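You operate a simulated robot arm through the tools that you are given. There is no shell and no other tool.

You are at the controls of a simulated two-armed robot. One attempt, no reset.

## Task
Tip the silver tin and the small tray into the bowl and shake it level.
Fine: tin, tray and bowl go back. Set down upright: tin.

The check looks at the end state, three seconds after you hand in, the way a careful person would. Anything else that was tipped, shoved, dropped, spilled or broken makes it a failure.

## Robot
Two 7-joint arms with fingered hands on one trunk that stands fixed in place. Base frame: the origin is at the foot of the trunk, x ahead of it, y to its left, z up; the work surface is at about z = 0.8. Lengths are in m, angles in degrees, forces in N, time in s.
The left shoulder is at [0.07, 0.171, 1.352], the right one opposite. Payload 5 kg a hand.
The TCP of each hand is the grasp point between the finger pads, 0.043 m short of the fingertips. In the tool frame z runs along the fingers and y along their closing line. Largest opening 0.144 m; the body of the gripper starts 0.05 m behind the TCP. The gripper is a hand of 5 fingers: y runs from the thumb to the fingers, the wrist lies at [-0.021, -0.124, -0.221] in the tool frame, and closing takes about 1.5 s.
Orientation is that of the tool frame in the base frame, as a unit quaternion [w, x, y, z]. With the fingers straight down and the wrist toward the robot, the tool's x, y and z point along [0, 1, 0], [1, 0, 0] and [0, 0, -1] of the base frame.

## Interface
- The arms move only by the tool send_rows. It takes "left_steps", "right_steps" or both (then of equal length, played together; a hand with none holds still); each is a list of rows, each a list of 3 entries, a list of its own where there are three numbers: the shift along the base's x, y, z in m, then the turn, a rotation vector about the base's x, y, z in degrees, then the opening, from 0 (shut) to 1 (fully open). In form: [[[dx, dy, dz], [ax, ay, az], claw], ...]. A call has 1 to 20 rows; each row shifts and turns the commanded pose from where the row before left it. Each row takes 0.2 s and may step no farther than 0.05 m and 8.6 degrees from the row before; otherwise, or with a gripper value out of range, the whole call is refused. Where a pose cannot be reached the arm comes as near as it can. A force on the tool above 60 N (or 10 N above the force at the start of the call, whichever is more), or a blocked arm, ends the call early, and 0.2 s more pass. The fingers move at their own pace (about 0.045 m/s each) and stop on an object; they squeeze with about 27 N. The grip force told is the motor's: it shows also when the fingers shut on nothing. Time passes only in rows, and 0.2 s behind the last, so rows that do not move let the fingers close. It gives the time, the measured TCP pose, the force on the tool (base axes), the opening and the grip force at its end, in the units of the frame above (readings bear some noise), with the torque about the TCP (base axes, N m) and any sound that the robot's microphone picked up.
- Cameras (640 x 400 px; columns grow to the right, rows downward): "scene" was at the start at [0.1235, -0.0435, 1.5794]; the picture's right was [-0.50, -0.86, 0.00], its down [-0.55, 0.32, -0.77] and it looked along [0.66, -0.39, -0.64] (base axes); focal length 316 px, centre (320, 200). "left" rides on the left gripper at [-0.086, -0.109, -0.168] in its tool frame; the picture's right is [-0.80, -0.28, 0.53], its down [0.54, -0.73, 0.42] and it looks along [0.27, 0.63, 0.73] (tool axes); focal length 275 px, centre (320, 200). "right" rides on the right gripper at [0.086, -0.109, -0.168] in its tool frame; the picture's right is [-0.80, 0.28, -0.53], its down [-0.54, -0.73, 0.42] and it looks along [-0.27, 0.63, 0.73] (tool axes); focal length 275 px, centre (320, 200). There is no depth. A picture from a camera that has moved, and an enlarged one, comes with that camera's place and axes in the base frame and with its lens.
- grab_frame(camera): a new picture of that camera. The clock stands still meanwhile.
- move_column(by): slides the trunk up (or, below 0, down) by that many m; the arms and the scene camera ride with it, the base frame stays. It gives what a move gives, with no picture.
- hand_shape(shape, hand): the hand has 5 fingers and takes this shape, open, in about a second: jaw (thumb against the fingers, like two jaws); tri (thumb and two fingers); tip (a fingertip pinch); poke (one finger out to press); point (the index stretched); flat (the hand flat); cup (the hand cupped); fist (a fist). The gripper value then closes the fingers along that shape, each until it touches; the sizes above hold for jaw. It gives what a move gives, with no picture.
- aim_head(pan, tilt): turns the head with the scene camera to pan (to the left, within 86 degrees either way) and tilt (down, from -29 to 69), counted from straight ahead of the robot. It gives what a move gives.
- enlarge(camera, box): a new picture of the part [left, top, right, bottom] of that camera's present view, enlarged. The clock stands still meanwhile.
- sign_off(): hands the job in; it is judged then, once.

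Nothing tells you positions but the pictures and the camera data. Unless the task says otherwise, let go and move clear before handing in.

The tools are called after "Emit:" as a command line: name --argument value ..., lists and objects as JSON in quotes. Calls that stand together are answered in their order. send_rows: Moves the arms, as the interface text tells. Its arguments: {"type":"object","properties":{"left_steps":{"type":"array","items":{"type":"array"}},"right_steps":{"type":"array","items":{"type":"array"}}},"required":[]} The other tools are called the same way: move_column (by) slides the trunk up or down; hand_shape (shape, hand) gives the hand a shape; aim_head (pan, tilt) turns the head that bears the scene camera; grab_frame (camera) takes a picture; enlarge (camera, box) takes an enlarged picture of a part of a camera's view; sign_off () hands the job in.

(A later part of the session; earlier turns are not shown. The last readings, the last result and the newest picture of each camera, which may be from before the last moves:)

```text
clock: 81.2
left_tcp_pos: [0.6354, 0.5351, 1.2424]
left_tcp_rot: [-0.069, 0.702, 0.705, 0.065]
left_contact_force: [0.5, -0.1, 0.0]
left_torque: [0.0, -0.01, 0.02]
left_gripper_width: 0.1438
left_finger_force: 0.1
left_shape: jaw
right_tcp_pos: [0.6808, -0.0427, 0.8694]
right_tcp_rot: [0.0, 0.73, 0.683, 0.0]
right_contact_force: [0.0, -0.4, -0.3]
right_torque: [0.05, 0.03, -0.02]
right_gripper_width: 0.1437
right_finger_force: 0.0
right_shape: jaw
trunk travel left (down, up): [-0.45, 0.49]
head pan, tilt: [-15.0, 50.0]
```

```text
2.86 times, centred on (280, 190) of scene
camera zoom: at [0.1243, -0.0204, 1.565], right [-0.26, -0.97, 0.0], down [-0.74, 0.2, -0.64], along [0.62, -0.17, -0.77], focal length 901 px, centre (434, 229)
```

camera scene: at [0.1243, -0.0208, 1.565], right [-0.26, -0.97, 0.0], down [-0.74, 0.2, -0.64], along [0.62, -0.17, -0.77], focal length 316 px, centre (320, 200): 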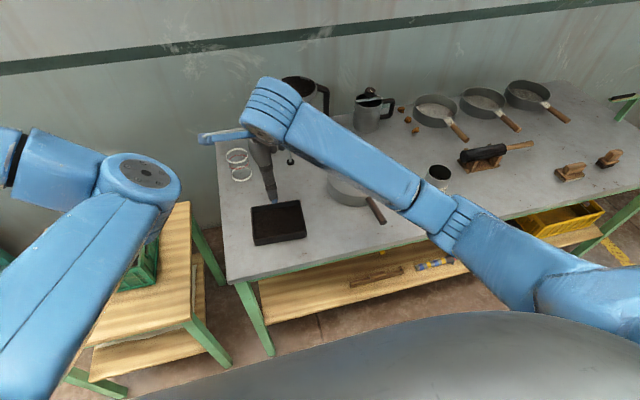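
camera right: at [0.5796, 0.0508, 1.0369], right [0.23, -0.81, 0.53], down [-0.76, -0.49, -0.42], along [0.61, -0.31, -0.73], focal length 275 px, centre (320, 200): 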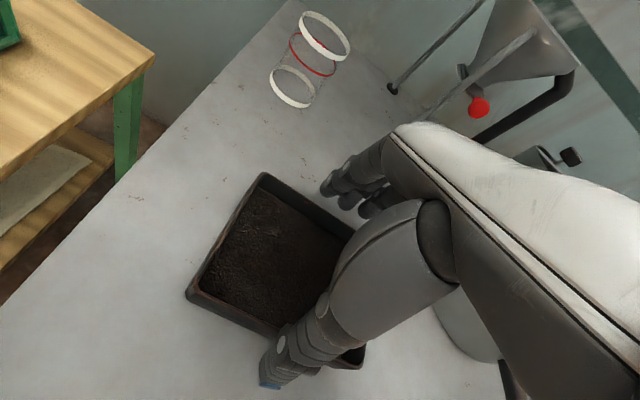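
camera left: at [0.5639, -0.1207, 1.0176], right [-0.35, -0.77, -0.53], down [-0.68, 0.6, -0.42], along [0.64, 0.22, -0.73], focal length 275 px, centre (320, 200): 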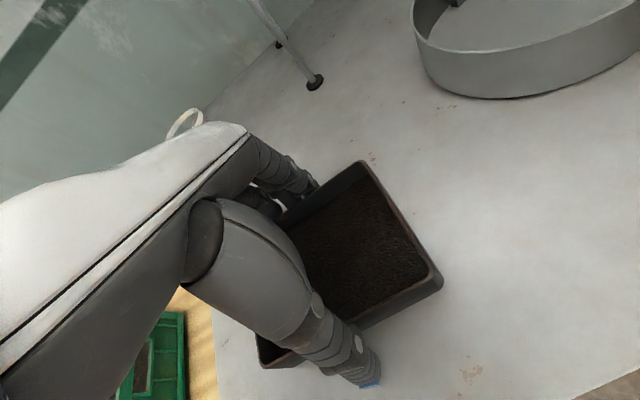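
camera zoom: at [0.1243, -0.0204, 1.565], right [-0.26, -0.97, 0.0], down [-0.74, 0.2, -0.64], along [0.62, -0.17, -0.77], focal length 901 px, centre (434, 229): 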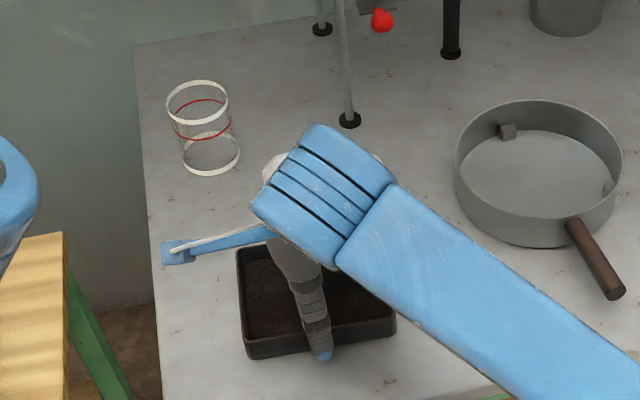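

The fingers straddle the tray evenly. I'll lower the last 18 mm and close.

Emit:
send_rows --right_steps '[[[0, 0, -0.009], [0, 0, 0], 1], [[0, 0, -0.009], [0, 0, 0], 1], [[0, 0, 0], [0, 0, 0], 0.85], [[0, 0, 0], [0, 0, 0], 0.7], [[0, 0, 0], [0, 0, 0], 0.5], [[0, 0, 0], [0, 0, 0], 0.3], [[0, 0, 0], [0, 0, 0], 0], [[0, 0, 0], [0, 0, 0], 0], [[0, 0, 0], [0, 0, 0], 0], [[0, 0, 0], [0, 0, 0], 0]]'

Emit:
grab_frame --camera "right"

```text
clock: 83.4
left_tcp_pos: [0.6361, 0.5354, 1.2412]
left_tcp_rot: [-0.07, 0.703, 0.705, 0.065]
left_contact_force: [0.4, -1.3, 0.1]
left_torque: [0.03, -0.04, -0.01]
left_gripper_width: 0.1438
left_finger_force: 0.0
left_shape: jaw
right_tcp_pos: [0.6834, -0.0431, 0.85]
right_tcp_rot: [-0.001, 0.73, 0.683, 0.0]
right_contact_force: [0.3, 0.0, -0.1]
right_torque: [0.04, 0.04, -0.01]
right_gripper_width: 0.1148
right_finger_force: 26.9
right_shape: jaw
trunk travel left (down, up): [-0.45, 0.49]
head pan, tilt: [-15.0, 50.0]
```

```text
taken
camera right: at [0.5799, 0.0508, 1.0194], right [0.23, -0.81, 0.53], down [-0.76, -0.49, -0.42], along [0.61, -0.31, -0.73], focal length 275 px, centre (320, 200)
```

right: 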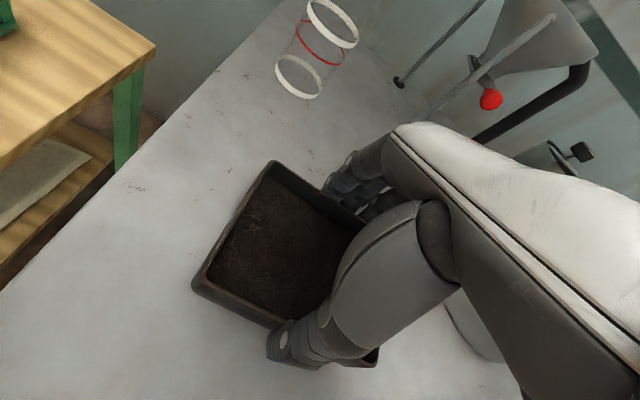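

The tray is gripped at 0.115 m. I'll lift it straight up, then carry it slowly toward the bowl while turning in yaw.

Emit:
send_rows --right_steps '[[[0, 0, 0.01], [0, 0, 0], 0], [[0, 0, 0.02], [0, 0, 0], 0], [[0, 0, 0.03], [0, 0, 0], 0], [[0, 0, 0.035], [0, 0, 0], 0], [[0, 0, 0.035], [0, 0, 0], 0], [[0, 0, 0.035], [0, 0, 0], 0], [[0, 0, 0.025], [0, 0, 0], 0], [[0, 0, 0.01], [0, 0, 0], 0], [[0, 0, 0], [0, 0, 0], 0]]'

Emit:
grab_frame --camera "right"

Emit:
enlarge --camera "scene" --box '[200, 120, 360, 260]'

```text
clock: 85.4
left_tcp_pos: [0.636, 0.5356, 1.242]
left_tcp_rot: [-0.069, 0.702, 0.705, 0.065]
left_contact_force: [-0.2, -0.2, 1.0]
left_torque: [-0.02, 0.01, -0.03]
left_gripper_width: 0.144
left_finger_force: 0.1
left_shape: jaw
right_tcp_pos: [0.6827, -0.044, 1.0514]
right_tcp_rot: [0.0, 0.73, 0.683, 0.0]
right_contact_force: [1.1, -0.2, -1.4]
right_torque: [-0.01, 0.0, 0.02]
right_gripper_width: 0.1151
right_finger_force: 27.2
right_shape: jaw
trunk travel left (down, up): [-0.45, 0.49]
head pan, tilt: [-15.0, 50.0]
```

```text
taken
camera right: at [0.5793, 0.0506, 1.2196], right [0.23, -0.81, 0.53], down [-0.76, -0.49, -0.42], along [0.61, -0.31, -0.73], focal length 275 px, centre (320, 200)
```

right: 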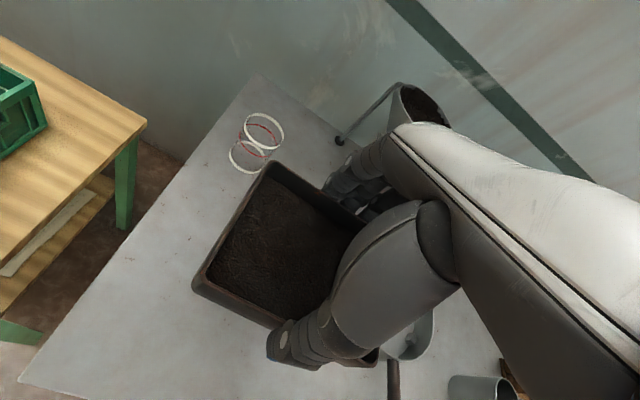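

```text
2.86 times, centred on (280, 190) of scene
camera zoom: at [0.1245, -0.0203, 1.565], right [-0.26, -0.97, 0.0], down [-0.74, 0.2, -0.64], along [0.62, -0.17, -0.77], focal length 901 px, centre (434, 229)
```

zoom: 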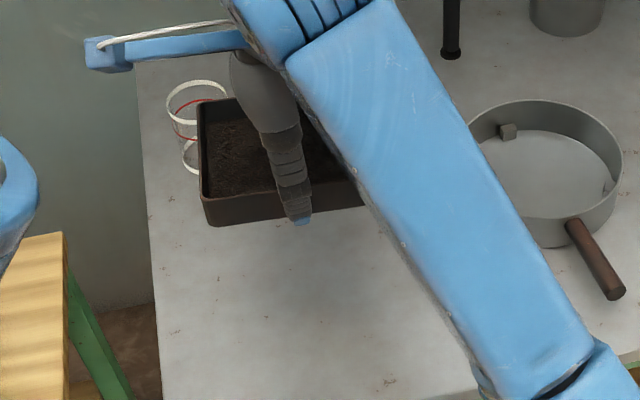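

The tray is level in the right hand. I'll carry it across now, turning to -40° yaw.

Emit:
send_rows --right_steps '[[[0.005, -0.008, 0], [0, 0, -1.5], 0], [[0.009, -0.015, 0], [0, 0, -3], 0], [[0.012, -0.02, 0], [0, 0, -4], 0], [[0.013, -0.021, 0], [0, 0, -4], 0], [[0.013, -0.021, 0], [0, 0, -4], 0], [[0.013, -0.021, 0], [0, 0, -4], 0], [[0.013, -0.021, 0], [0, 0, -4], 0], [[0.013, -0.021, 0], [0, 0, -4], 0], [[0.013, -0.021, 0], [0, 0, -4], 0], [[0.01, -0.016, 0], [0, 0, -2.5], 0], [[0.005, -0.007, 0], [0, 0, -1], 0], [[0, 0, 0], [0, 0, 0], 0]]'

Emit:
grab_frame --camera "scene"

Emit:
grab_frame --camera "right"

```text
clock: 88.0
left_tcp_pos: [0.6354, 0.5347, 1.2426]
left_tcp_rot: [-0.069, 0.703, 0.705, 0.065]
left_contact_force: [0.6, -0.4, -0.2]
left_torque: [-0.02, 0.02, 0.02]
left_gripper_width: 0.1438
left_finger_force: 0.0
left_shape: jaw
right_tcp_pos: [0.8016, -0.236, 1.0519]
right_tcp_rot: [0.0, 0.905, 0.425, 0.0]
right_contact_force: [-0.8, 0.2, -1.9]
right_torque: [0.02, 0.01, 0.0]
right_gripper_width: 0.1147
right_finger_force: 27.4
right_shape: jaw
trunk travel left (down, up): [-0.45, 0.49]
head pan, tilt: [-15.0, 50.0]
```

```text
taken
camera scene: at [0.1245, -0.0203, 1.565], right [-0.26, -0.97, 0.0], down [-0.74, 0.2, -0.64], along [0.62, -0.17, -0.77], focal length 316 px, centre (320, 200)
```

scene: 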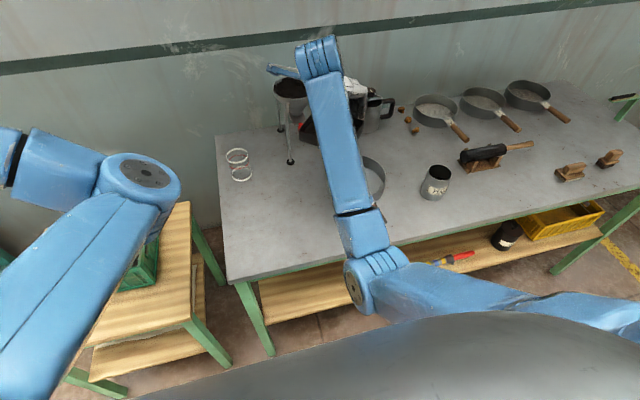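

```text
taken
camera right: at [0.7735, -0.0991, 1.2192], right [-0.29, -0.79, 0.53], down [-0.91, 0.05, -0.42], along [0.31, -0.61, -0.73], focal length 275 px, centre (320, 200)
```

right: 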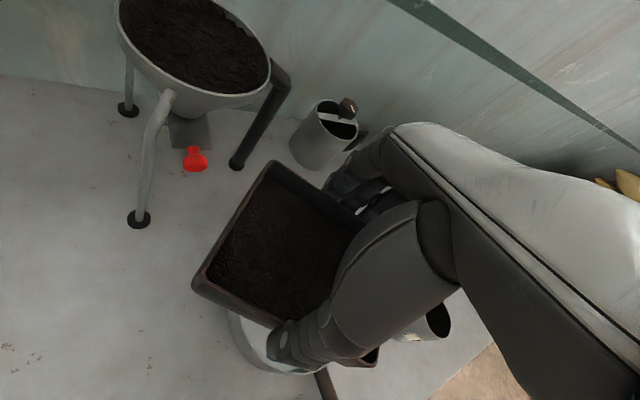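

The right elbow has ended up low and close to the body, as the left one did before it blocked. So before tilting I'll make the mirrored loop (right, up, left, down) with the tray level to bring it outward.

Emit:
send_rows --right_steps '[[[-0.003, -0.015, 0.005], [0, 0, 0], 0], [[-0.006, -0.028, 0.006], [0, 0, 0], 0], [[-0.007, -0.035, 0.006], [0, 0, 0], 0], [[-0.007, -0.036, 0.006], [0, 0, 0], 0], [[-0.007, -0.036, 0.006], [0, 0, 0], 0], [[-0.007, -0.036, 0.006], [0, 0, 0], 0], [[-0.007, -0.036, 0.006], [0, 0, 0], 0], [[-0.007, -0.036, 0.006], [0, 0, 0], 0], [[-0.007, -0.036, 0.006], [0, 0, 0], 0], [[-0.007, -0.036, 0.006], [0, 0, 0], 0], [[-0.007, -0.034, 0.01], [0, 0, 0], 0], [[-0.006, -0.026, 0.02], [0, 0, 0], 0], [[0, -0.015, 0.03], [0, 0, 0], 0], [[0, -0.005, 0.036], [0, 0, 0], 0], [[0, 0, 0.038], [0, 0, 0], 0], [[0, 0, 0.038], [0, 0, 0], 0], [[0, 0, 0.038], [0, 0, 0], 0], [[0, 0, 0.038], [0, 0, 0], 0], [[0, 0, 0.038], [0, 0, 0], 0]]'

Emit:
grab_frame --camera "right"

Emit:
grab_frame --camera "scene"

```text
clock: 92.0
left_tcp_pos: [0.6351, 0.5337, 1.2407]
left_tcp_rot: [-0.069, 0.704, 0.704, 0.066]
left_contact_force: [-0.8, -0.5, -0.1]
left_torque: [0.01, -0.03, -0.01]
left_gripper_width: 0.144
left_finger_force: 0.0
left_shape: jaw
right_tcp_pos: [0.7223, -0.6438, 1.3958]
right_tcp_rot: [0.0, 0.905, 0.425, -0.001]
right_contact_force: [-0.5, 0.1, -2.2]
right_torque: [-0.01, -0.01, 0.02]
right_gripper_width: 0.1148
right_finger_force: 26.4
right_shape: jaw
trunk travel left (down, up): [-0.45, 0.49]
head pan, tilt: [-15.0, 50.0]
```

```text
taken
camera right: at [0.6945, -0.5073, 1.5644], right [-0.29, -0.79, 0.53], down [-0.91, 0.05, -0.42], along [0.31, -0.61, -0.73], focal length 275 px, centre (320, 200)
```

right: 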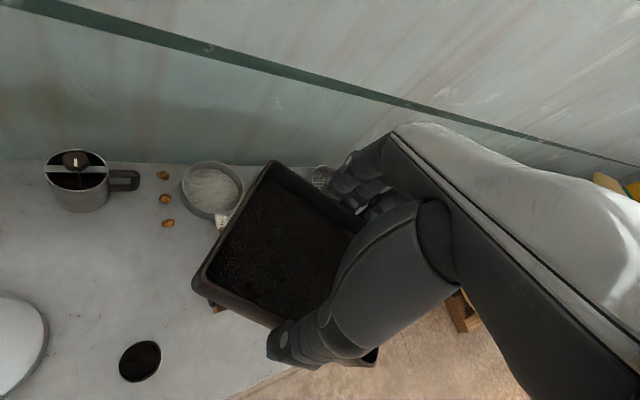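

```text
taken
camera scene: at [0.1237, -0.0194, 1.565], right [-0.26, -0.97, 0.0], down [-0.74, 0.2, -0.64], along [0.62, -0.17, -0.77], focal length 316 px, centre (320, 200)
```

scene: 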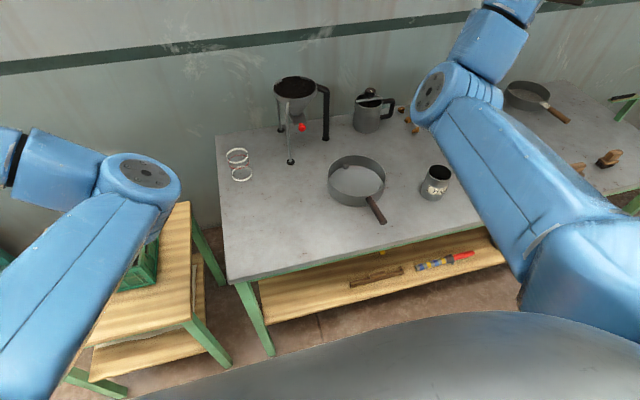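

Everything on the bench is as it was, and the tray is steady. I'll continue the loop: up a bit, across to the left, then down over the bowl.

Emit:
send_rows --right_steps '[[[0, 0, 0.035], [0, 0, 0], 0], [[0, 0.006, 0.03], [0, 0, 0], 0], [[0, 0.015, 0.02], [0, 0, 0], 0], [[0, 0.025, 0.015], [0, 0, 0], 0], [[0, 0.034, 0.005], [0, 0, 0], 0], [[0.002, 0.038, 0], [0, 0, 0], 0], [[0.002, 0.038, 0], [0, 0, 0], 0], [[0.002, 0.038, 0], [0, 0, 0], 0], [[0.002, 0.038, 0], [0, 0, 0], 0], [[0.002, 0.038, 0], [0, 0, 0], 0], [[0.002, 0.038, 0], [0, 0, 0], 0], [[0.002, 0.038, 0], [0, 0, 0], 0], [[0.002, 0.038, 0], [0, 0, 0], 0], [[0.002, 0.034, 0], [0, 0, 0], 0], [[0.002, 0.025, -0.01], [0, 0, 0], 0], [[0.002, 0.012, -0.02], [0, 0, 0], 0], [[0.002, 0, -0.03], [0, 0, 0], 0], [[0.002, 0, -0.036], [0, 0, 0], 0], [[0.002, 0, -0.038], [0, 0, 0], 0], [[0.002, 0, -0.038], [0, 0, 0], 0]]'

Emit:
send_rows --right_steps '[[[0.005, 0, -0.038], [0, 0, 0], 0], [[0.006, -0.002, -0.038], [0, 0, 0], 0], [[0.007, -0.004, -0.038], [0, 0, 0], 0], [[0.007, -0.004, -0.038], [0, 0, 0], 0], [[0.007, -0.004, -0.035], [0, 0, 0], 0], [[0.006, -0.002, -0.025], [0, 0, 0], 0], [[0.004, -0.002, -0.012], [0, 0, 0], 0], [[0, 0, 0], [0, 0, 0], 0]]'

Emit:
grab_frame --camera "scene"

Emit:
grab_frame --camera "right"

```text
clock: 96.2
left_tcp_pos: [0.6357, 0.5354, 1.2409]
left_tcp_rot: [-0.07, 0.703, 0.705, 0.064]
left_contact_force: [0.9, -0.3, -0.4]
left_torque: [0.02, -0.01, -0.01]
left_gripper_width: 0.1438
left_finger_force: 0.1
left_shape: jaw
right_tcp_pos: [0.8175, -0.2431, 1.3261]
right_tcp_rot: [-0.001, 0.906, 0.424, -0.001]
right_contact_force: [0.6, -0.6, -1.3]
right_torque: [0.0, 0.01, -0.02]
right_gripper_width: 0.1146
right_finger_force: 27.0
right_shape: jaw
right hand out of reach, approached as far as the arm can: row 12, 13, 14, 15, 16
trunk travel left (down, up): [-0.45, 0.49]
head pan, tilt: [-15.0, 50.0]
```

```text
clock: 98.2
left_tcp_pos: [0.6343, 0.5334, 1.2417]
left_tcp_rot: [-0.069, 0.703, 0.705, 0.065]
left_contact_force: [0.7, -0.5, -0.5]
left_torque: [0.0, -0.02, 0.02]
left_gripper_width: 0.144
left_finger_force: 0.0
left_shape: jaw
right_tcp_pos: [0.8652, -0.3029, 1.1275]
right_tcp_rot: [0.019, 0.914, 0.404, 0.008]
right_contact_force: [-0.8, 0.1, -2.5]
right_torque: [0.01, 0.01, -0.03]
right_gripper_width: 0.1146
right_finger_force: 26.7
right_shape: jaw
trunk travel left (down, up): [-0.45, 0.49]
head pan, tilt: [-15.0, 50.0]
stopped in row 8 (right hand): the arm was blocked; the commanded pose is now the measured one
```

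```text
taken
camera scene: at [0.1246, -0.0205, 1.565], right [-0.26, -0.97, 0.0], down [-0.74, 0.2, -0.64], along [0.62, -0.17, -0.77], focal length 316 px, centre (320, 200)
```

scene: 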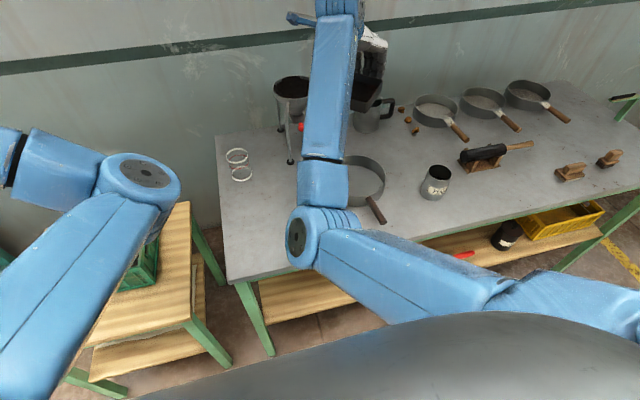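

```text
taken
camera right: at [0.8369, -0.1603, 1.2912], right [-0.34, -0.77, 0.55], down [-0.89, 0.08, -0.45], along [0.3, -0.64, -0.71], focal length 275 px, centre (320, 200)
```

right: 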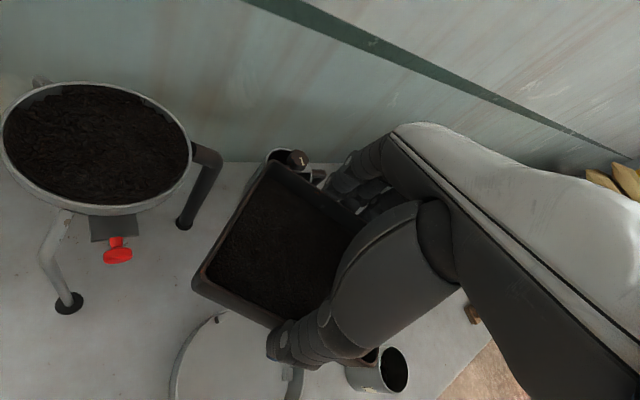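

The arm reached a limit again with that yaw, and the elbow went further in. That yaw suits only the tilted pose, so I'll back away to the right, turn the hand back to zero yaw with the tray level, and redo the loop from there.

Emit:
send_rows --right_steps '[[[-0.01, -0.012, 0.005], [0.09, 0.22, 3], 0], [[-0.016, -0.025, 0.005], [0.09, 0.22, 4], 0], [[-0.018, -0.028, 0.003], [0.09, 0.22, 4.5], 0], [[-0.018, -0.028, 0.003], [0.09, 0.22, 4.5], 0], [[-0.018, -0.028, 0.003], [0.09, 0.22, 4.5], 0], [[-0.018, -0.028, 0], [0.09, 0.22, 4.5], 0], [[-0.018, -0.028, 0], [0.09, 0.22, 4.5], 0], [[-0.018, -0.028, 0], [0.09, 0.22, 4.5], 0], [[-0.016, -0.025, 0], [0.09, 0.22, 4.3], 0], [[-0.01, -0.015, 0], [0.09, 0.22, 4], 0], [[0, 0, 0], [0, 0, 0], 0]]'

Emit:
grab_frame --camera "scene"

Emit:
grab_frame --camera "right"

```text
clock: 100.6
left_tcp_pos: [0.6369, 0.5367, 1.2418]
left_tcp_rot: [-0.069, 0.703, 0.705, 0.064]
left_contact_force: [0.6, 0.0, 0.1]
left_torque: [-0.09, 0.02, 0.0]
left_gripper_width: 0.1438
left_finger_force: 0.1
left_shape: jaw
right_tcp_pos: [0.7041, -0.5428, 1.1471]
right_tcp_rot: [-0.003, 0.707, 0.708, -0.002]
right_contact_force: [0.3, -0.5, -1.5]
right_torque: [-0.05, -0.01, -0.02]
right_gripper_width: 0.1145
right_finger_force: 27.1
right_shape: jaw
trunk travel left (down, up): [-0.45, 0.49]
head pan, tilt: [-15.0, 50.0]
```

```text
taken
camera scene: at [0.1252, -0.0187, 1.565], right [-0.26, -0.97, 0.0], down [-0.74, 0.2, -0.64], along [0.62, -0.17, -0.77], focal length 316 px, centre (320, 200)
```

scene: 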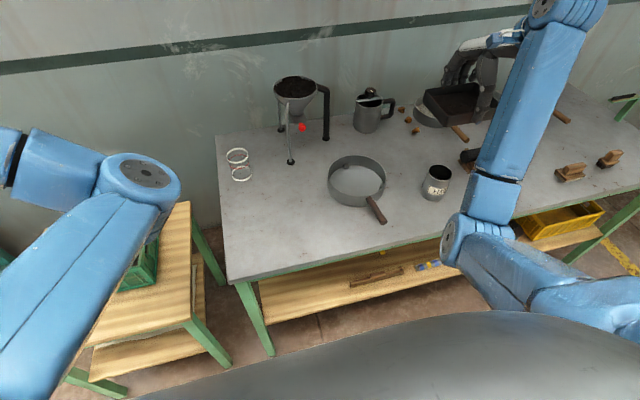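

```text
taken
camera right: at [0.5963, -0.4549, 1.3146], right [0.29, -0.8, 0.53], down [-0.73, -0.55, -0.42], along [0.62, -0.26, -0.74], focal length 275 px, centre (320, 200)
```

right: 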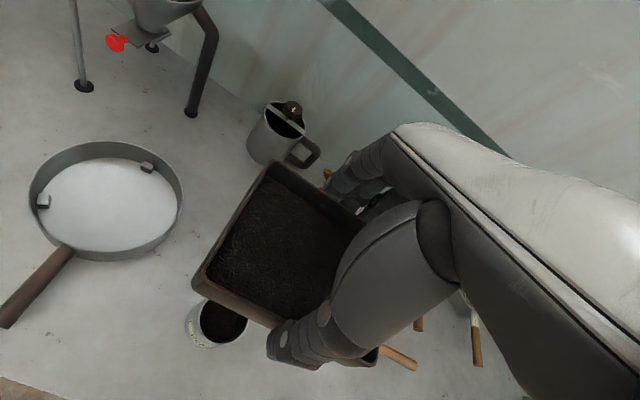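

The tray is level at zero yaw and the bench is untouched. Now the loop proper: up on the right, across high, and down in the middle.

Emit:
send_rows --right_steps '[[[0, 0, 0.018], [0, 0, 0], 0], [[0, 0, 0.032], [0, 0, 0], 0], [[0, 0, 0.038], [0, 0, 0], 0], [[0, 0, 0.038], [0, 0, 0], 0], [[0, 0, 0.038], [0, 0, 0], 0], [[0, 0, 0.038], [0, 0, 0], 0], [[0, 0, 0.038], [0, 0, 0], 0], [[0, 0.006, 0.036], [0, 0, 0], 0], [[0, 0.015, 0.03], [0, 0, 0], 0], [[0, 0.025, 0.025], [0, 0, 0], 0], [[0.001, 0.034, 0.015], [0, 0, 0], 0], [[0.002, 0.038, 0.005], [0, 0, 0], 0], [[0.002, 0.038, 0], [0, 0, 0], 0], [[0.002, 0.038, 0], [0, 0, 0], 0], [[0.002, 0.038, 0], [0, 0, 0], 0], [[0.002, 0.038, 0], [0, 0, 0], 0], [[0.002, 0.038, 0], [0, 0, 0], 0], [[0.002, 0.038, 0], [0, 0, 0], 0]]'

Emit:
send_rows --right_steps '[[[0.002, 0.038, 0], [0, 0, 0], 0], [[0.002, 0.038, 0], [0, 0, 0], 0], [[0.002, 0.038, 0], [0, 0, 0], 0], [[0, 0.03, 0], [0, 0, 0], 0], [[0, 0.02, -0.01], [0, 0, 0], 0], [[0, 0.01, -0.02], [0, 0, 0], 0], [[0, 0, -0.03], [0, 0, 0], 0], [[0, 0, -0.036], [0, 0, 0], 0], [[0, 0, -0.038], [0, 0, 0], 0], [[0, 0, -0.038], [0, 0, 0], 0], [[0, 0, -0.038], [0, 0, 0], 0], [[0, 0, -0.038], [0, 0, 0], 0], [[0, 0, -0.038], [0, 0, 0], 0], [[0, 0, -0.038], [0, 0, 0], 0], [[0, 0, -0.03], [0, 0, 0], 0], [[0, 0, -0.02], [0, 0, 0], 0], [[0, 0, 0], [0, 0, 0], 0]]'

Emit:
grab_frame --camera "scene"

Emit:
grab_frame --camera "right"

```text
clock: 104.4
left_tcp_pos: [0.6362, 0.5355, 1.2395]
left_tcp_rot: [-0.069, 0.703, 0.705, 0.063]
left_contact_force: [0.3, 0.4, -0.9]
left_torque: [-0.05, 0.03, 0.01]
left_gripper_width: 0.1438
left_finger_force: 0.0
left_shape: jaw
right_tcp_pos: [0.7184, -0.1931, 1.4962]
right_tcp_rot: [-0.001, 0.706, 0.708, -0.001]
right_contact_force: [0.0, 0.3, -0.8]
right_torque: [-0.04, 0.06, 0.01]
right_gripper_width: 0.1142
right_finger_force: 26.7
right_shape: jaw
trunk travel left (down, up): [-0.45, 0.49]
head pan, tilt: [-15.0, 50.0]
```

```text
clock: 108.0
left_tcp_pos: [0.6351, 0.5351, 1.2409]
left_tcp_rot: [-0.07, 0.703, 0.705, 0.065]
left_contact_force: [0.4, 0.3, 0.3]
left_torque: [-0.01, -0.02, -0.03]
left_gripper_width: 0.1439
left_finger_force: 0.1
left_shape: jaw
right_tcp_pos: [0.7245, -0.0218, 1.1228]
right_tcp_rot: [-0.001, 0.706, 0.708, 0.0]
right_contact_force: [0.2, -0.2, -1.3]
right_torque: [-0.01, 0.0, -0.01]
right_gripper_width: 0.1141
right_finger_force: 26.9
right_shape: jaw
trunk travel left (down, up): [-0.45, 0.49]
head pan, tilt: [-15.0, 50.0]
```

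```text
taken
camera scene: at [0.1244, -0.0203, 1.565], right [-0.26, -0.97, 0.0], down [-0.74, 0.2, -0.64], along [0.62, -0.17, -0.77], focal length 316 px, centre (320, 200)
```

scene: 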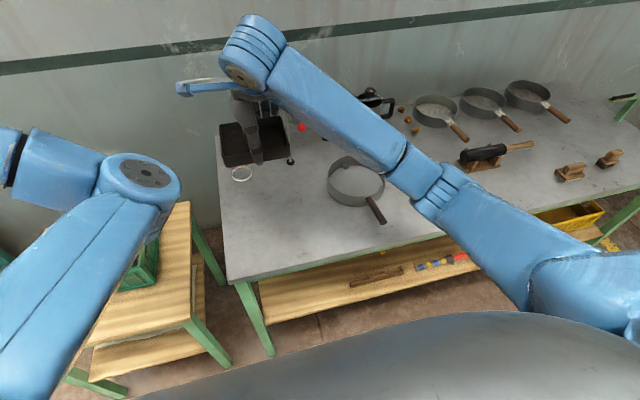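

```text
taken
camera right: at [0.6158, 0.0631, 1.2905], right [0.29, -0.8, 0.53], down [-0.73, -0.54, -0.42], along [0.62, -0.26, -0.73], focal length 275 px, centre (320, 200)
```

right: 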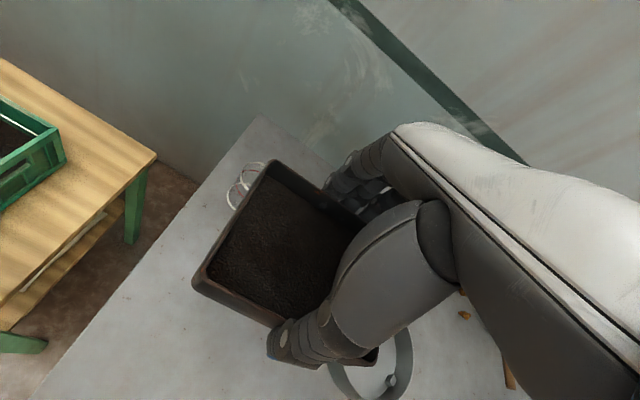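

The right elbow is well out now. I'll approach the bowl at zero yaw with a shallow 20° tilt and stop above its left part.

Emit:
send_rows --right_steps '[[[0.003, -0.012, -0.006], [1, 0, 0], 0], [[0.005, -0.022, -0.01], [2, 0, 0], 0], [[0.006, -0.026, -0.012], [2.5, 0, 0], 0], [[0.006, -0.026, -0.012], [2.5, 0, 0], 0], [[0.006, -0.026, -0.013], [2.5, 0, 0], 0], [[0.006, -0.026, -0.013], [2.5, 0, 0], 0], [[0.006, -0.026, -0.013], [2.5, 0, 0], 0], [[0.005, -0.025, -0.012], [2, 0, 0], 0], [[0.004, -0.02, -0.01], [1.5, 0, 0], 0], [[0.003, -0.01, -0.006], [1, 0, 0], 0], [[0, 0, 0], [0, 0, 0], 0]]'

Emit:
grab_frame --camera "scene"

Emit:
grab_frame --camera "right"

```text
clock: 110.4
left_tcp_pos: [0.6362, 0.5341, 1.2418]
left_tcp_rot: [-0.069, 0.703, 0.704, 0.065]
left_contact_force: [0.0, 0.2, -0.7]
left_torque: [0.0, 0.0, 0.01]
left_gripper_width: 0.144
left_finger_force: 0.1
left_shape: jaw
right_tcp_pos: [0.7756, -0.2417, 1.0154]
right_tcp_rot: [-0.124, 0.695, 0.697, 0.123]
right_contact_force: [-0.5, 0.5, -1.1]
right_torque: [-0.04, -0.02, 0.0]
right_gripper_width: 0.1146
right_finger_force: 27.3
right_shape: jaw
trunk travel left (down, up): [-0.45, 0.49]
head pan, tilt: [-15.0, 50.0]
```

```text
taken
camera scene: at [0.1244, -0.0202, 1.565], right [-0.26, -0.97, 0.0], down [-0.74, 0.2, -0.64], along [0.62, -0.17, -0.77], focal length 316 px, centre (320, 200)
```

scene: 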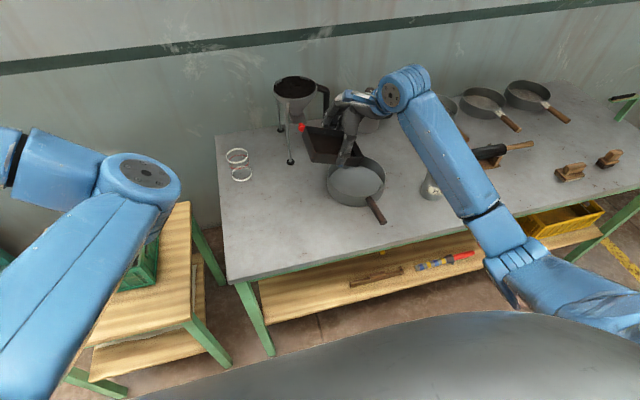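

```text
taken
camera right: at [0.667, -0.2192, 1.2022], right [0.29, -0.93, 0.23], down [-0.73, -0.37, -0.58], along [0.62, 0.0, -0.78], focal length 275 px, centre (320, 200)
```

right: 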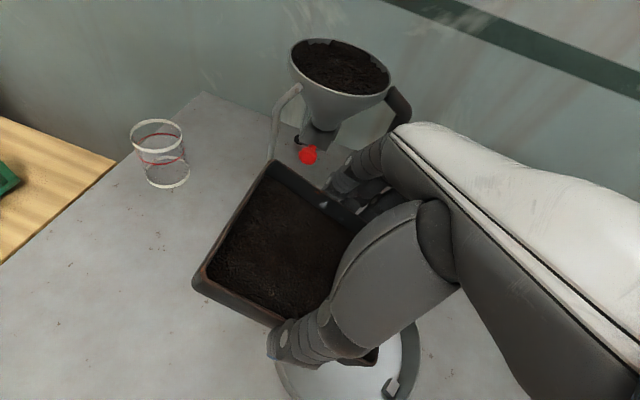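

The approach was exact: tilt 20°, with the tray's lower lip over the bowl. I'll lower and tilt on to 40° to see whether the contents begin to move.

Emit:
send_rows --right_steps '[[[0, -0.002, -0.012], [2.5, 0, 0], 0], [[0, -0.002, -0.014], [2.5, 0, 0], 0], [[0, -0.0022, -0.014], [2.5, 0, 0], 0], [[0, -0.0022, -0.011], [2.5, 0, 0], 0], [[0, -0.0025, -0.001], [2.5, 0, 0], 0], [[0, -0.0025, -0.001], [2.5, 0, 0], 0], [[0, -0.0026, 0], [2.5, 0, 0], 0], [[0, -0.0027, 0], [2.5, 0, 0], 0], [[0, 0, 0], [0, 0, 0], 0]]'

Emit:
enlarge --camera "scene" --box '[260, 60, 460, 235]'

Emit:
grab_frame --camera "right"

```text
clock: 112.4
left_tcp_pos: [0.6346, 0.5347, 1.2422]
left_tcp_rot: [-0.07, 0.703, 0.704, 0.065]
left_contact_force: [0.0, -0.7, -0.1]
left_torque: [-0.01, 0.01, -0.01]
left_gripper_width: 0.144
left_finger_force: 0.1
left_shape: jaw
right_tcp_pos: [0.7743, -0.2598, 0.9636]
right_tcp_rot: [-0.244, 0.662, 0.666, 0.242]
right_contact_force: [0.9, -0.2, -2.3]
right_torque: [-0.03, 0.02, 0.01]
right_gripper_width: 0.1142
right_finger_force: 27.1
right_shape: jaw
trunk travel left (down, up): [-0.45, 0.49]
head pan, tilt: [-15.0, 50.0]
```

```text
2.29 times, centred on (360, 148) of scene
camera zoom: at [0.1245, -0.0203, 1.565], right [-0.26, -0.97, 0.0], down [-0.74, 0.2, -0.64], along [0.62, -0.17, -0.77], focal length 721 px, centre (229, 320)
```

zoom: 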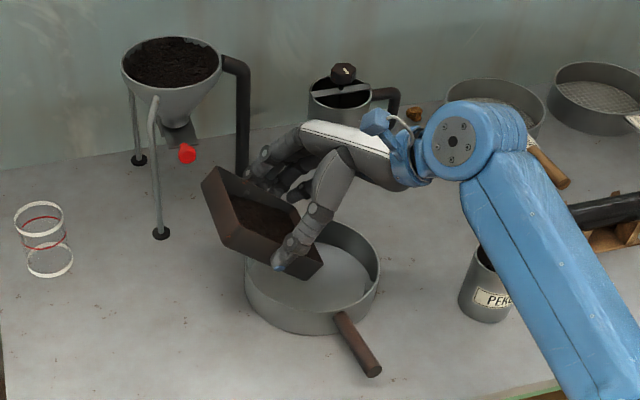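

```text
taken
camera right: at [0.6664, -0.3028, 1.1464], right [0.29, -0.95, -0.11], down [-0.73, -0.15, -0.67], along [0.62, 0.27, -0.73], focal length 275 px, centre (320, 200)
```

right: 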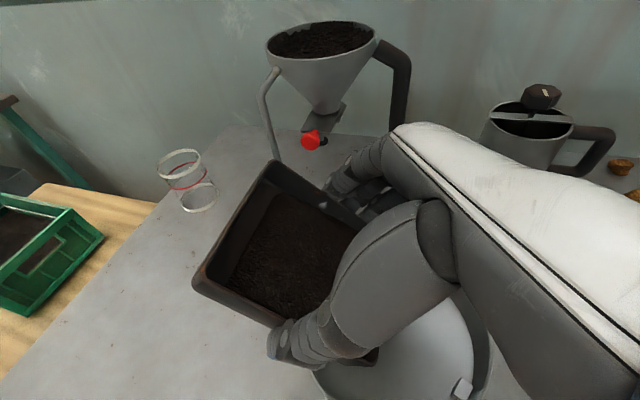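

The contents have started to slide inside the tray and nothing has spilled. I'll continue tilting slowly to 60°, keeping the lip over the bowl.

Emit:
send_rows --right_steps '[[[0, -0.0028, 0], [2.5, 0, 0], 0], [[0, -0.0028, 0], [2.5, 0, 0], 0], [[0, -0.003, 0], [2.5, 0, 0], 0], [[0, -0.003, 0], [2.5, 0, 0], 0], [[0, -0.003, 0], [2.5, 0, 0], 0], [[0, -0.003, 0], [2.5, 0, 0], 0], [[0, -0.0032, 0], [2.5, 0, 0], 0], [[0, -0.0032, 0], [2.5, 0, 0], 0], [[0, 0, 0], [0, 0, 0], 0]]'

Emit:
enlarge --camera "scene" --box '[260, 60, 460, 235]'

Emit:
grab_frame --camera "right"

```text
clock: 114.4
left_tcp_pos: [0.6354, 0.5341, 1.2416]
left_tcp_rot: [-0.069, 0.703, 0.705, 0.065]
left_contact_force: [-0.4, -0.6, -0.1]
left_torque: [-0.02, -0.01, 0.02]
left_gripper_width: 0.1437
left_finger_force: 0.0
left_shape: jaw
right_tcp_pos: [0.7747, -0.284, 0.9623]
right_tcp_rot: [-0.356, 0.61, 0.614, 0.354]
right_contact_force: [0.1, 0.2, -0.7]
right_torque: [-0.09, -0.01, -0.03]
right_gripper_width: 0.1141
right_finger_force: 27.0
right_shape: jaw
trunk travel left (down, up): [-0.45, 0.49]
head pan, tilt: [-15.0, 50.0]
```

```text
2.29 times, centred on (360, 148) of scene
camera zoom: at [0.1244, -0.0204, 1.565], right [-0.26, -0.97, 0.0], down [-0.74, 0.2, -0.64], along [0.62, -0.17, -0.77], focal length 721 px, centre (229, 320)
```

zoom: 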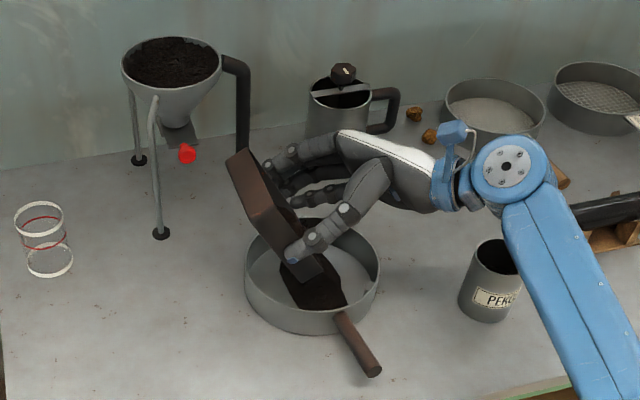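

```text
taken
camera right: at [0.6665, -0.3871, 1.1207], right [0.29, -0.86, -0.43], down [-0.73, 0.09, -0.68], along [0.62, 0.51, -0.6], focal length 275 px, centre (320, 200)
```

right: 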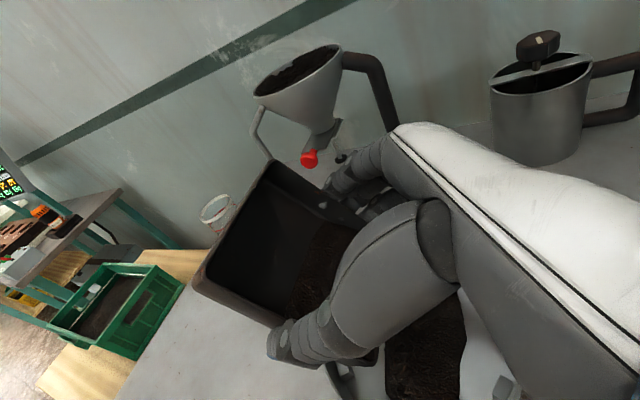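

Half of the tray is already in the bowl, landing in the middle. I'll continue to 90°, rising slightly so the wrist stays clear of the tin.

Emit:
send_rows --right_steps '[[[0, -0.0032, 0], [2.5, 0, 0], 0], [[0, -0.0032, 0], [2.5, 0, 0], 0], [[0, -0.0033, 0.001], [2.5, 0, 0], 0], [[0, -0.0033, 0.001], [2.5, 0, 0], 0], [[0, -0.0033, 0.002], [2.5, 0, 0], 0], [[0, -0.0033, 0.002], [2.5, 0, 0], 0], [[0, -0.0033, 0.003], [2.5, 0, 0], 0], [[0, -0.0033, 0.003], [2.5, 0, 0], 0], [[0, -0.0033, 0.004], [2.5, 0, 0], 0], [[0, -0.0033, 0.004], [2.5, 0, 0], 0], [[0, -0.0033, 0.004], [2.5, 0, 0], 0], [[0, -0.0033, 0.004], [2.5, 0, 0], 0], [[0, 0, 0], [0, 0, 0], 0]]'

Emit:
enlarge --camera "scene" --box '[260, 60, 460, 235]'

Emit:
grab_frame --camera "right"

```text
clock: 117.2
left_tcp_pos: [0.6362, 0.5347, 1.2424]
left_tcp_rot: [-0.069, 0.702, 0.705, 0.064]
left_contact_force: [0.8, 0.0, 0.1]
left_torque: [-0.02, 0.04, 0.04]
left_gripper_width: 0.1438
left_finger_force: 0.0
left_shape: jaw
right_tcp_pos: [0.7749, -0.3239, 0.9912]
right_tcp_rot: [-0.501, 0.498, 0.501, 0.501]
right_contact_force: [-0.3, 0.5, -0.4]
right_torque: [-0.05, -0.02, -0.01]
right_gripper_width: 0.1143
right_finger_force: 26.8
right_shape: jaw
trunk travel left (down, up): [-0.45, 0.49]
head pan, tilt: [-15.0, 50.0]
```

```text
2.29 times, centred on (360, 148) of scene
camera zoom: at [0.1243, -0.0205, 1.565], right [-0.26, -0.97, 0.0], down [-0.74, 0.2, -0.64], along [0.62, -0.17, -0.77], focal length 721 px, centre (229, 320)
```

zoom: 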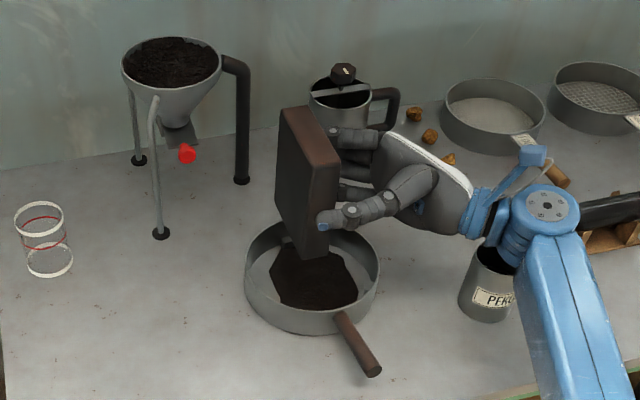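

```text
taken
camera right: at [0.6666, -0.492, 1.0764], right [0.29, -0.53, -0.8], down [-0.73, 0.42, -0.54], along [0.62, 0.74, -0.26], focal length 275 px, centre (320, 200)
```

right: 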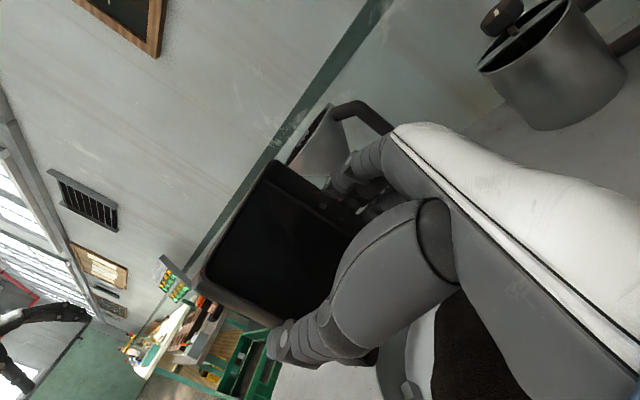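

The tray looks nearly empty at 90°. I'll rise a little, swing the yaw to take the wrist away from the tin, and tilt past vertical so the rest drops off the end wall.

Emit:
send_rows --right_steps '[[[0, 0, 0.012], [0, 0, 0], 0], [[0, 0, 0.014], [0, 0, 0], 0], [[0, 0, 0.014], [0, 0, -3], 0], [[0, 0, 0.004], [0, 0, -6], 0], [[0, 0, 0], [0, 0, -6], 0], [[0, 0, 0], [0, 0, -6], 0], [[0, 0, 0], [0, 0, -6], 0], [[0, 0, 0], [0, 0, -6], 0], [[0, 0, 0], [0, 0, -6], 0], [[0, 0, 0], [0, 0, -1], 0], [[-0.004, -0.004, 0], [3.06, -2.57, 0], 0], [[-0.005, -0.004, 0], [3.83, -3.21, 0], 0], [[-0.005, -0.004, 0], [3.83, -3.21, 0], 0], [[-0.005, -0.004, 0], [3.83, -3.21, 0], 0], [[-0.005, -0.004, 0], [3.83, -3.21, 0], 0], [[-0.005, -0.004, 0], [3.83, -3.21, 0], 0], [[0, 0, 0], [0, 0, 0], 0]]'

Emit:
enlarge --camera "scene" --box '[260, 60, 460, 235]'

Emit:
grab_frame --camera "right"

```text
clock: 120.8
left_tcp_pos: [0.6356, 0.5332, 1.2423]
left_tcp_rot: [-0.071, 0.703, 0.705, 0.066]
left_contact_force: [-0.6, 0.1, 0.0]
left_torque: [0.0, 0.0, 0.01]
left_gripper_width: 0.1438
left_finger_force: 0.1
left_shape: jaw
right_tcp_pos: [0.7455, -0.3487, 1.0342]
right_tcp_rot: [-0.365, 0.458, 0.215, 0.781]
right_contact_force: [0.6, -0.4, -1.1]
right_torque: [0.01, 0.04, -0.01]
right_gripper_width: 0.1141
right_finger_force: 26.8
right_shape: jaw
trunk travel left (down, up): [-0.45, 0.49]
head pan, tilt: [-15.0, 50.0]
```

```text
2.29 times, centred on (360, 148) of scene
camera zoom: at [0.124, -0.0209, 1.565], right [-0.26, -0.97, 0.0], down [-0.74, 0.2, -0.64], along [0.62, -0.17, -0.77], focal length 721 px, centre (229, 320)
```

zoom: 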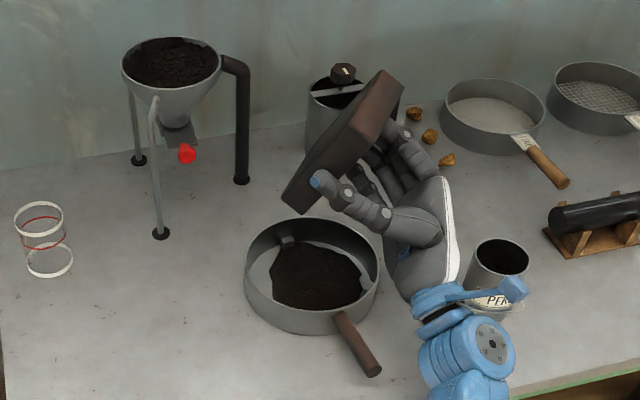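

```text
taken
camera right: at [0.5414, -0.4229, 1.0278], right [0.17, -0.24, -0.95], down [-0.15, 0.95, -0.27], along [0.97, 0.19, 0.13], focal length 275 px, centre (320, 200)
```

right: 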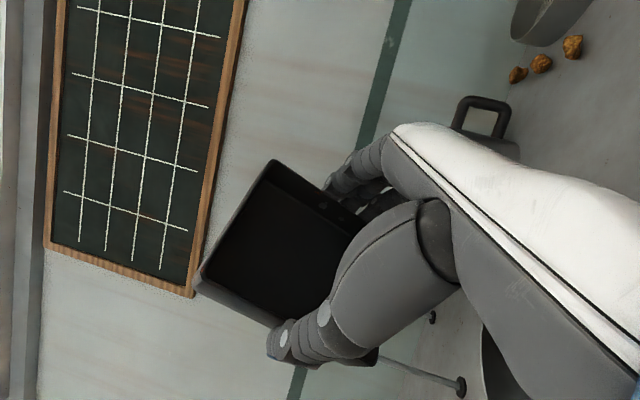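

The tray appears empty and the pile is in the middle of the bowl. I'll take a close look in the tray and around the bowl.

Emit:
enlarge --camera "right" --box '[180, 140, 400, 380]'

Emit:
enlarge --camera "scene" --box '[320, 140, 420, 215]'

```text
1.67 times, centred on (290, 260) of right
camera zoom: at [0.5414, -0.4229, 1.0278], right [0.17, -0.24, -0.95], down [-0.15, 0.95, -0.27], along [0.97, 0.19, 0.13], focal length 459 px, centre (370, 100)
```

zoom: 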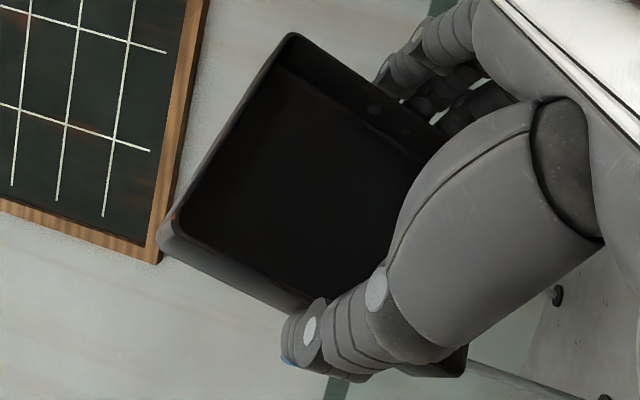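

```text
5.33 times, centred on (370, 178) of scene
camera zoom: at [0.124, -0.0209, 1.565], right [-0.26, -0.97, 0.0], down [-0.74, 0.2, -0.64], along [0.62, -0.17, -0.77], focal length 1683 px, centre (53, 320)
```

zoom: 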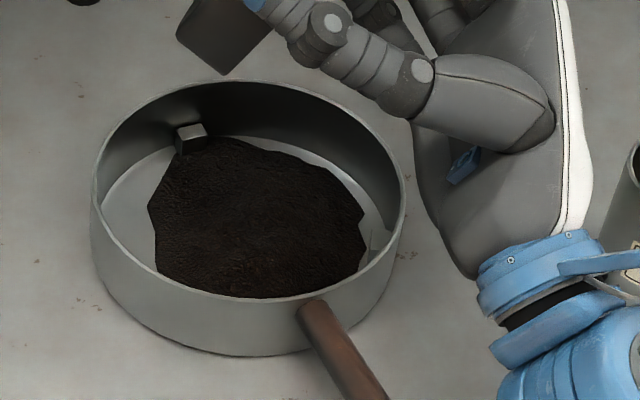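

The tray is empty and all of it lies inside the bowl. I'll give a tiny shake here, rise, and return along the rehearsed path toward the tray's place.

Emit:
send_rows --right_steps '[[[0, 0, 0.006], [0, 0, 0], 0], [[0, 0, -0.006], [0, 0, 0], 0], [[0, 0, 0.006], [0, 0, 0], 0], [[0, 0, -0.006], [0, 0, 0], 0], [[0, 0, 0.015], [0, 0, 0], 0], [[0.002, 0.002, 0.025], [0, 0, 0], 0], [[0.003, 0.003, 0.025], [0, 0, 0], 0], [[0.002, 0.003, 0.025], [0, 0, 0], 0], [[0, 0, 0], [0, 0, 0], 0]]'

Emit:
send_rows --right_steps '[[[0, 0, 0.005], [-3.06, 2.57, 0], 0], [[0, 0, 0.005], [-6.13, 5.14, 0], 0], [[0, 0.005, 0.005], [-6.13, 5.14, 0], 0], [[0, 0.005, 0.005], [-6.13, 5.14, 0], 0], [[0, 0.005, 0.005], [-6.13, 5.14, 0], 0], [[0, 0.005, 0.005], [-6.13, 5.14, 0], 0], [[0, 0.005, 0.005], [-6.13, 5.14, 0], 0], [[0, 0.005, 0.005], [-6.13, 5.14, 0], 0], [[0, 0.005, 0.005], [-6.13, 5.14, 0], 0], [[0, 0.005, 0.005], [-6.13, 5.14, 0], 0], [[0, 0.005, 0.005], [-6.13, 5.14, 0], 0], [[0, 0.005, 0.005], [-6.13, 5.14, 0], 0], [[0, 0.005, 0.005], [-6.13, 5.14, 0], 0], [[0, 0.005, 0.005], [-6.13, 5.14, 0], 0], [[0, 0.005, 0.005], [-6.13, 5.14, 0], 0], [[0, 0, 0], [-2.5, 2.1, 0], 0], [[0, 0, 0], [0, 0, 0], 0]]'

Emit:
grab_frame --camera "scene"

Emit:
grab_frame --camera "right"

```text
clock: 122.8
left_tcp_pos: [0.6355, 0.5345, 1.2407]
left_tcp_rot: [-0.069, 0.703, 0.705, 0.066]
left_contact_force: [0.0, 0.1, 0.4]
left_torque: [0.03, 0.0, -0.03]
left_gripper_width: 0.1437
left_finger_force: 0.0
left_shape: jaw
right_tcp_pos: [0.753, -0.3402, 1.1246]
right_tcp_rot: [-0.364, 0.459, 0.216, 0.781]
right_contact_force: [-0.5, 0.0, -0.2]
right_torque: [-0.07, 0.04, -0.04]
right_gripper_width: 0.1144
right_finger_force: 27.1
right_shape: jaw
trunk travel left (down, up): [-0.45, 0.49]
head pan, tilt: [-15.0, 50.0]
```

```text
clock: 126.4
left_tcp_pos: [0.636, 0.5332, 1.242]
left_tcp_rot: [-0.07, 0.703, 0.704, 0.066]
left_contact_force: [0.2, -0.8, 0.3]
left_torque: [0.0, 0.0, -0.02]
left_gripper_width: 0.1435
left_finger_force: 0.0
left_shape: jaw
right_tcp_pos: [0.7527, -0.2765, 1.1992]
right_tcp_rot: [-0.001, 0.906, 0.423, -0.003]
right_contact_force: [0.2, -0.4, -1.4]
right_torque: [0.0, 0.02, -0.02]
right_gripper_width: 0.1144
right_finger_force: 27.3
right_shape: jaw
trunk travel left (down, up): [-0.45, 0.49]
head pan, tilt: [-15.0, 50.0]
```

```text
taken
camera scene: at [0.1243, -0.0218, 1.565], right [-0.26, -0.97, 0.0], down [-0.74, 0.2, -0.64], along [0.62, -0.17, -0.77], focal length 316 px, centre (320, 200)
```

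scene: 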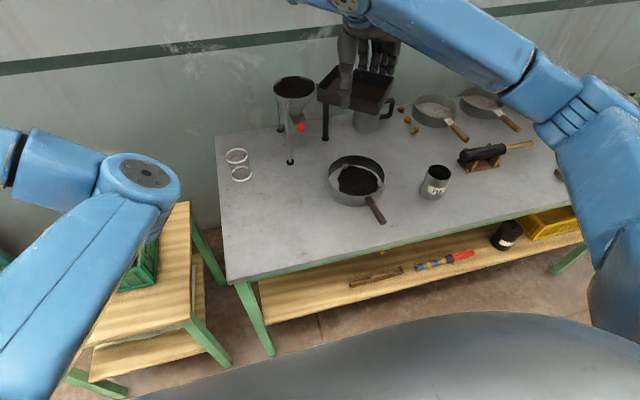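

```text
taken
camera right: at [0.7252, -0.1407, 1.3676], right [-0.29, -0.79, 0.54], down [-0.91, 0.05, -0.42], along [0.31, -0.61, -0.73], focal length 275 px, centre (320, 200)
```

right: 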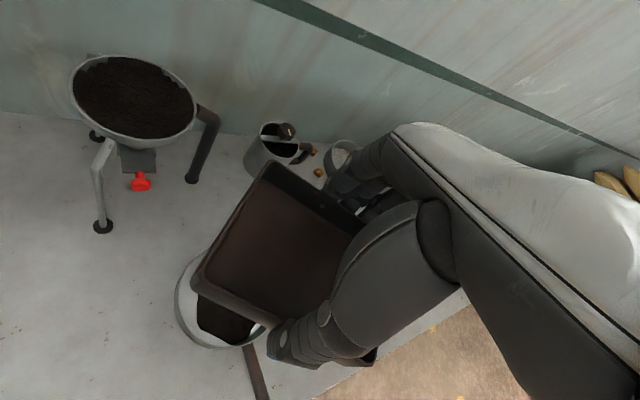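

The tray is clean inside. I'll take it back over its place, turning the yaw back to match.

Emit:
send_rows --right_steps '[[[-0.005, 0.014, -0.009], [0, 0, 3], 0], [[-0.008, 0.026, -0.017], [0, 0, 4], 0], [[-0.0095, 0.0295, -0.019], [0, 0, 5], 0], [[-0.0095, 0.0295, -0.019], [0, 0, 5], 0], [[-0.0095, 0.0295, -0.019], [0, 0, 5], 0], [[-0.0095, 0.0295, -0.019], [0, 0, 5], 0], [[-0.009, 0.029, -0.019], [0, 0, 4], 0], [[-0.008, 0.026, -0.016], [0, 0, 3], 0], [[-0.007, 0.018, -0.0126], [0, 0, 2], 0], [[0, 0, 0], [0, 0, 0], 0]]'

Emit:
grab_frame --camera "scene"

```text
clock: 128.6
left_tcp_pos: [0.6349, 0.5337, 1.2417]
left_tcp_rot: [-0.07, 0.703, 0.705, 0.066]
left_contact_force: [-0.2, 0.2, 0.0]
left_torque: [0.03, -0.01, 0.0]
left_gripper_width: 0.1439
left_finger_force: 0.0
left_shape: jaw
right_tcp_pos: [0.6785, -0.0445, 1.0497]
right_tcp_rot: [0.0, 0.731, 0.683, -0.002]
right_contact_force: [0.3, 0.1, -0.1]
right_torque: [0.02, -0.01, -0.02]
right_gripper_width: 0.1141
right_finger_force: 27.2
right_shape: jaw
trunk travel left (down, up): [-0.45, 0.49]
head pan, tilt: [-15.0, 50.0]
```

```text
taken
camera scene: at [0.1245, -0.0208, 1.565], right [-0.26, -0.97, 0.0], down [-0.74, 0.2, -0.64], along [0.62, -0.17, -0.77], focal length 316 px, centre (320, 200)
```

scene: 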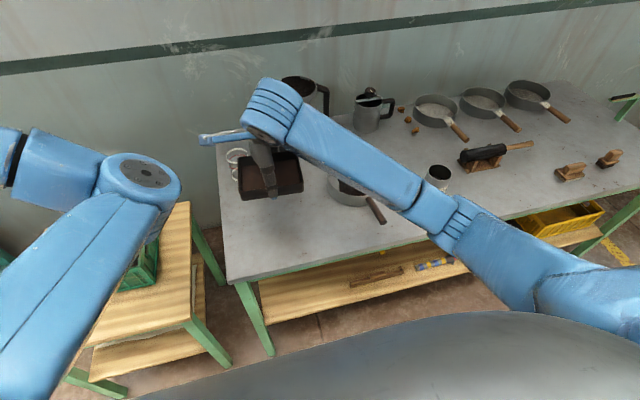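

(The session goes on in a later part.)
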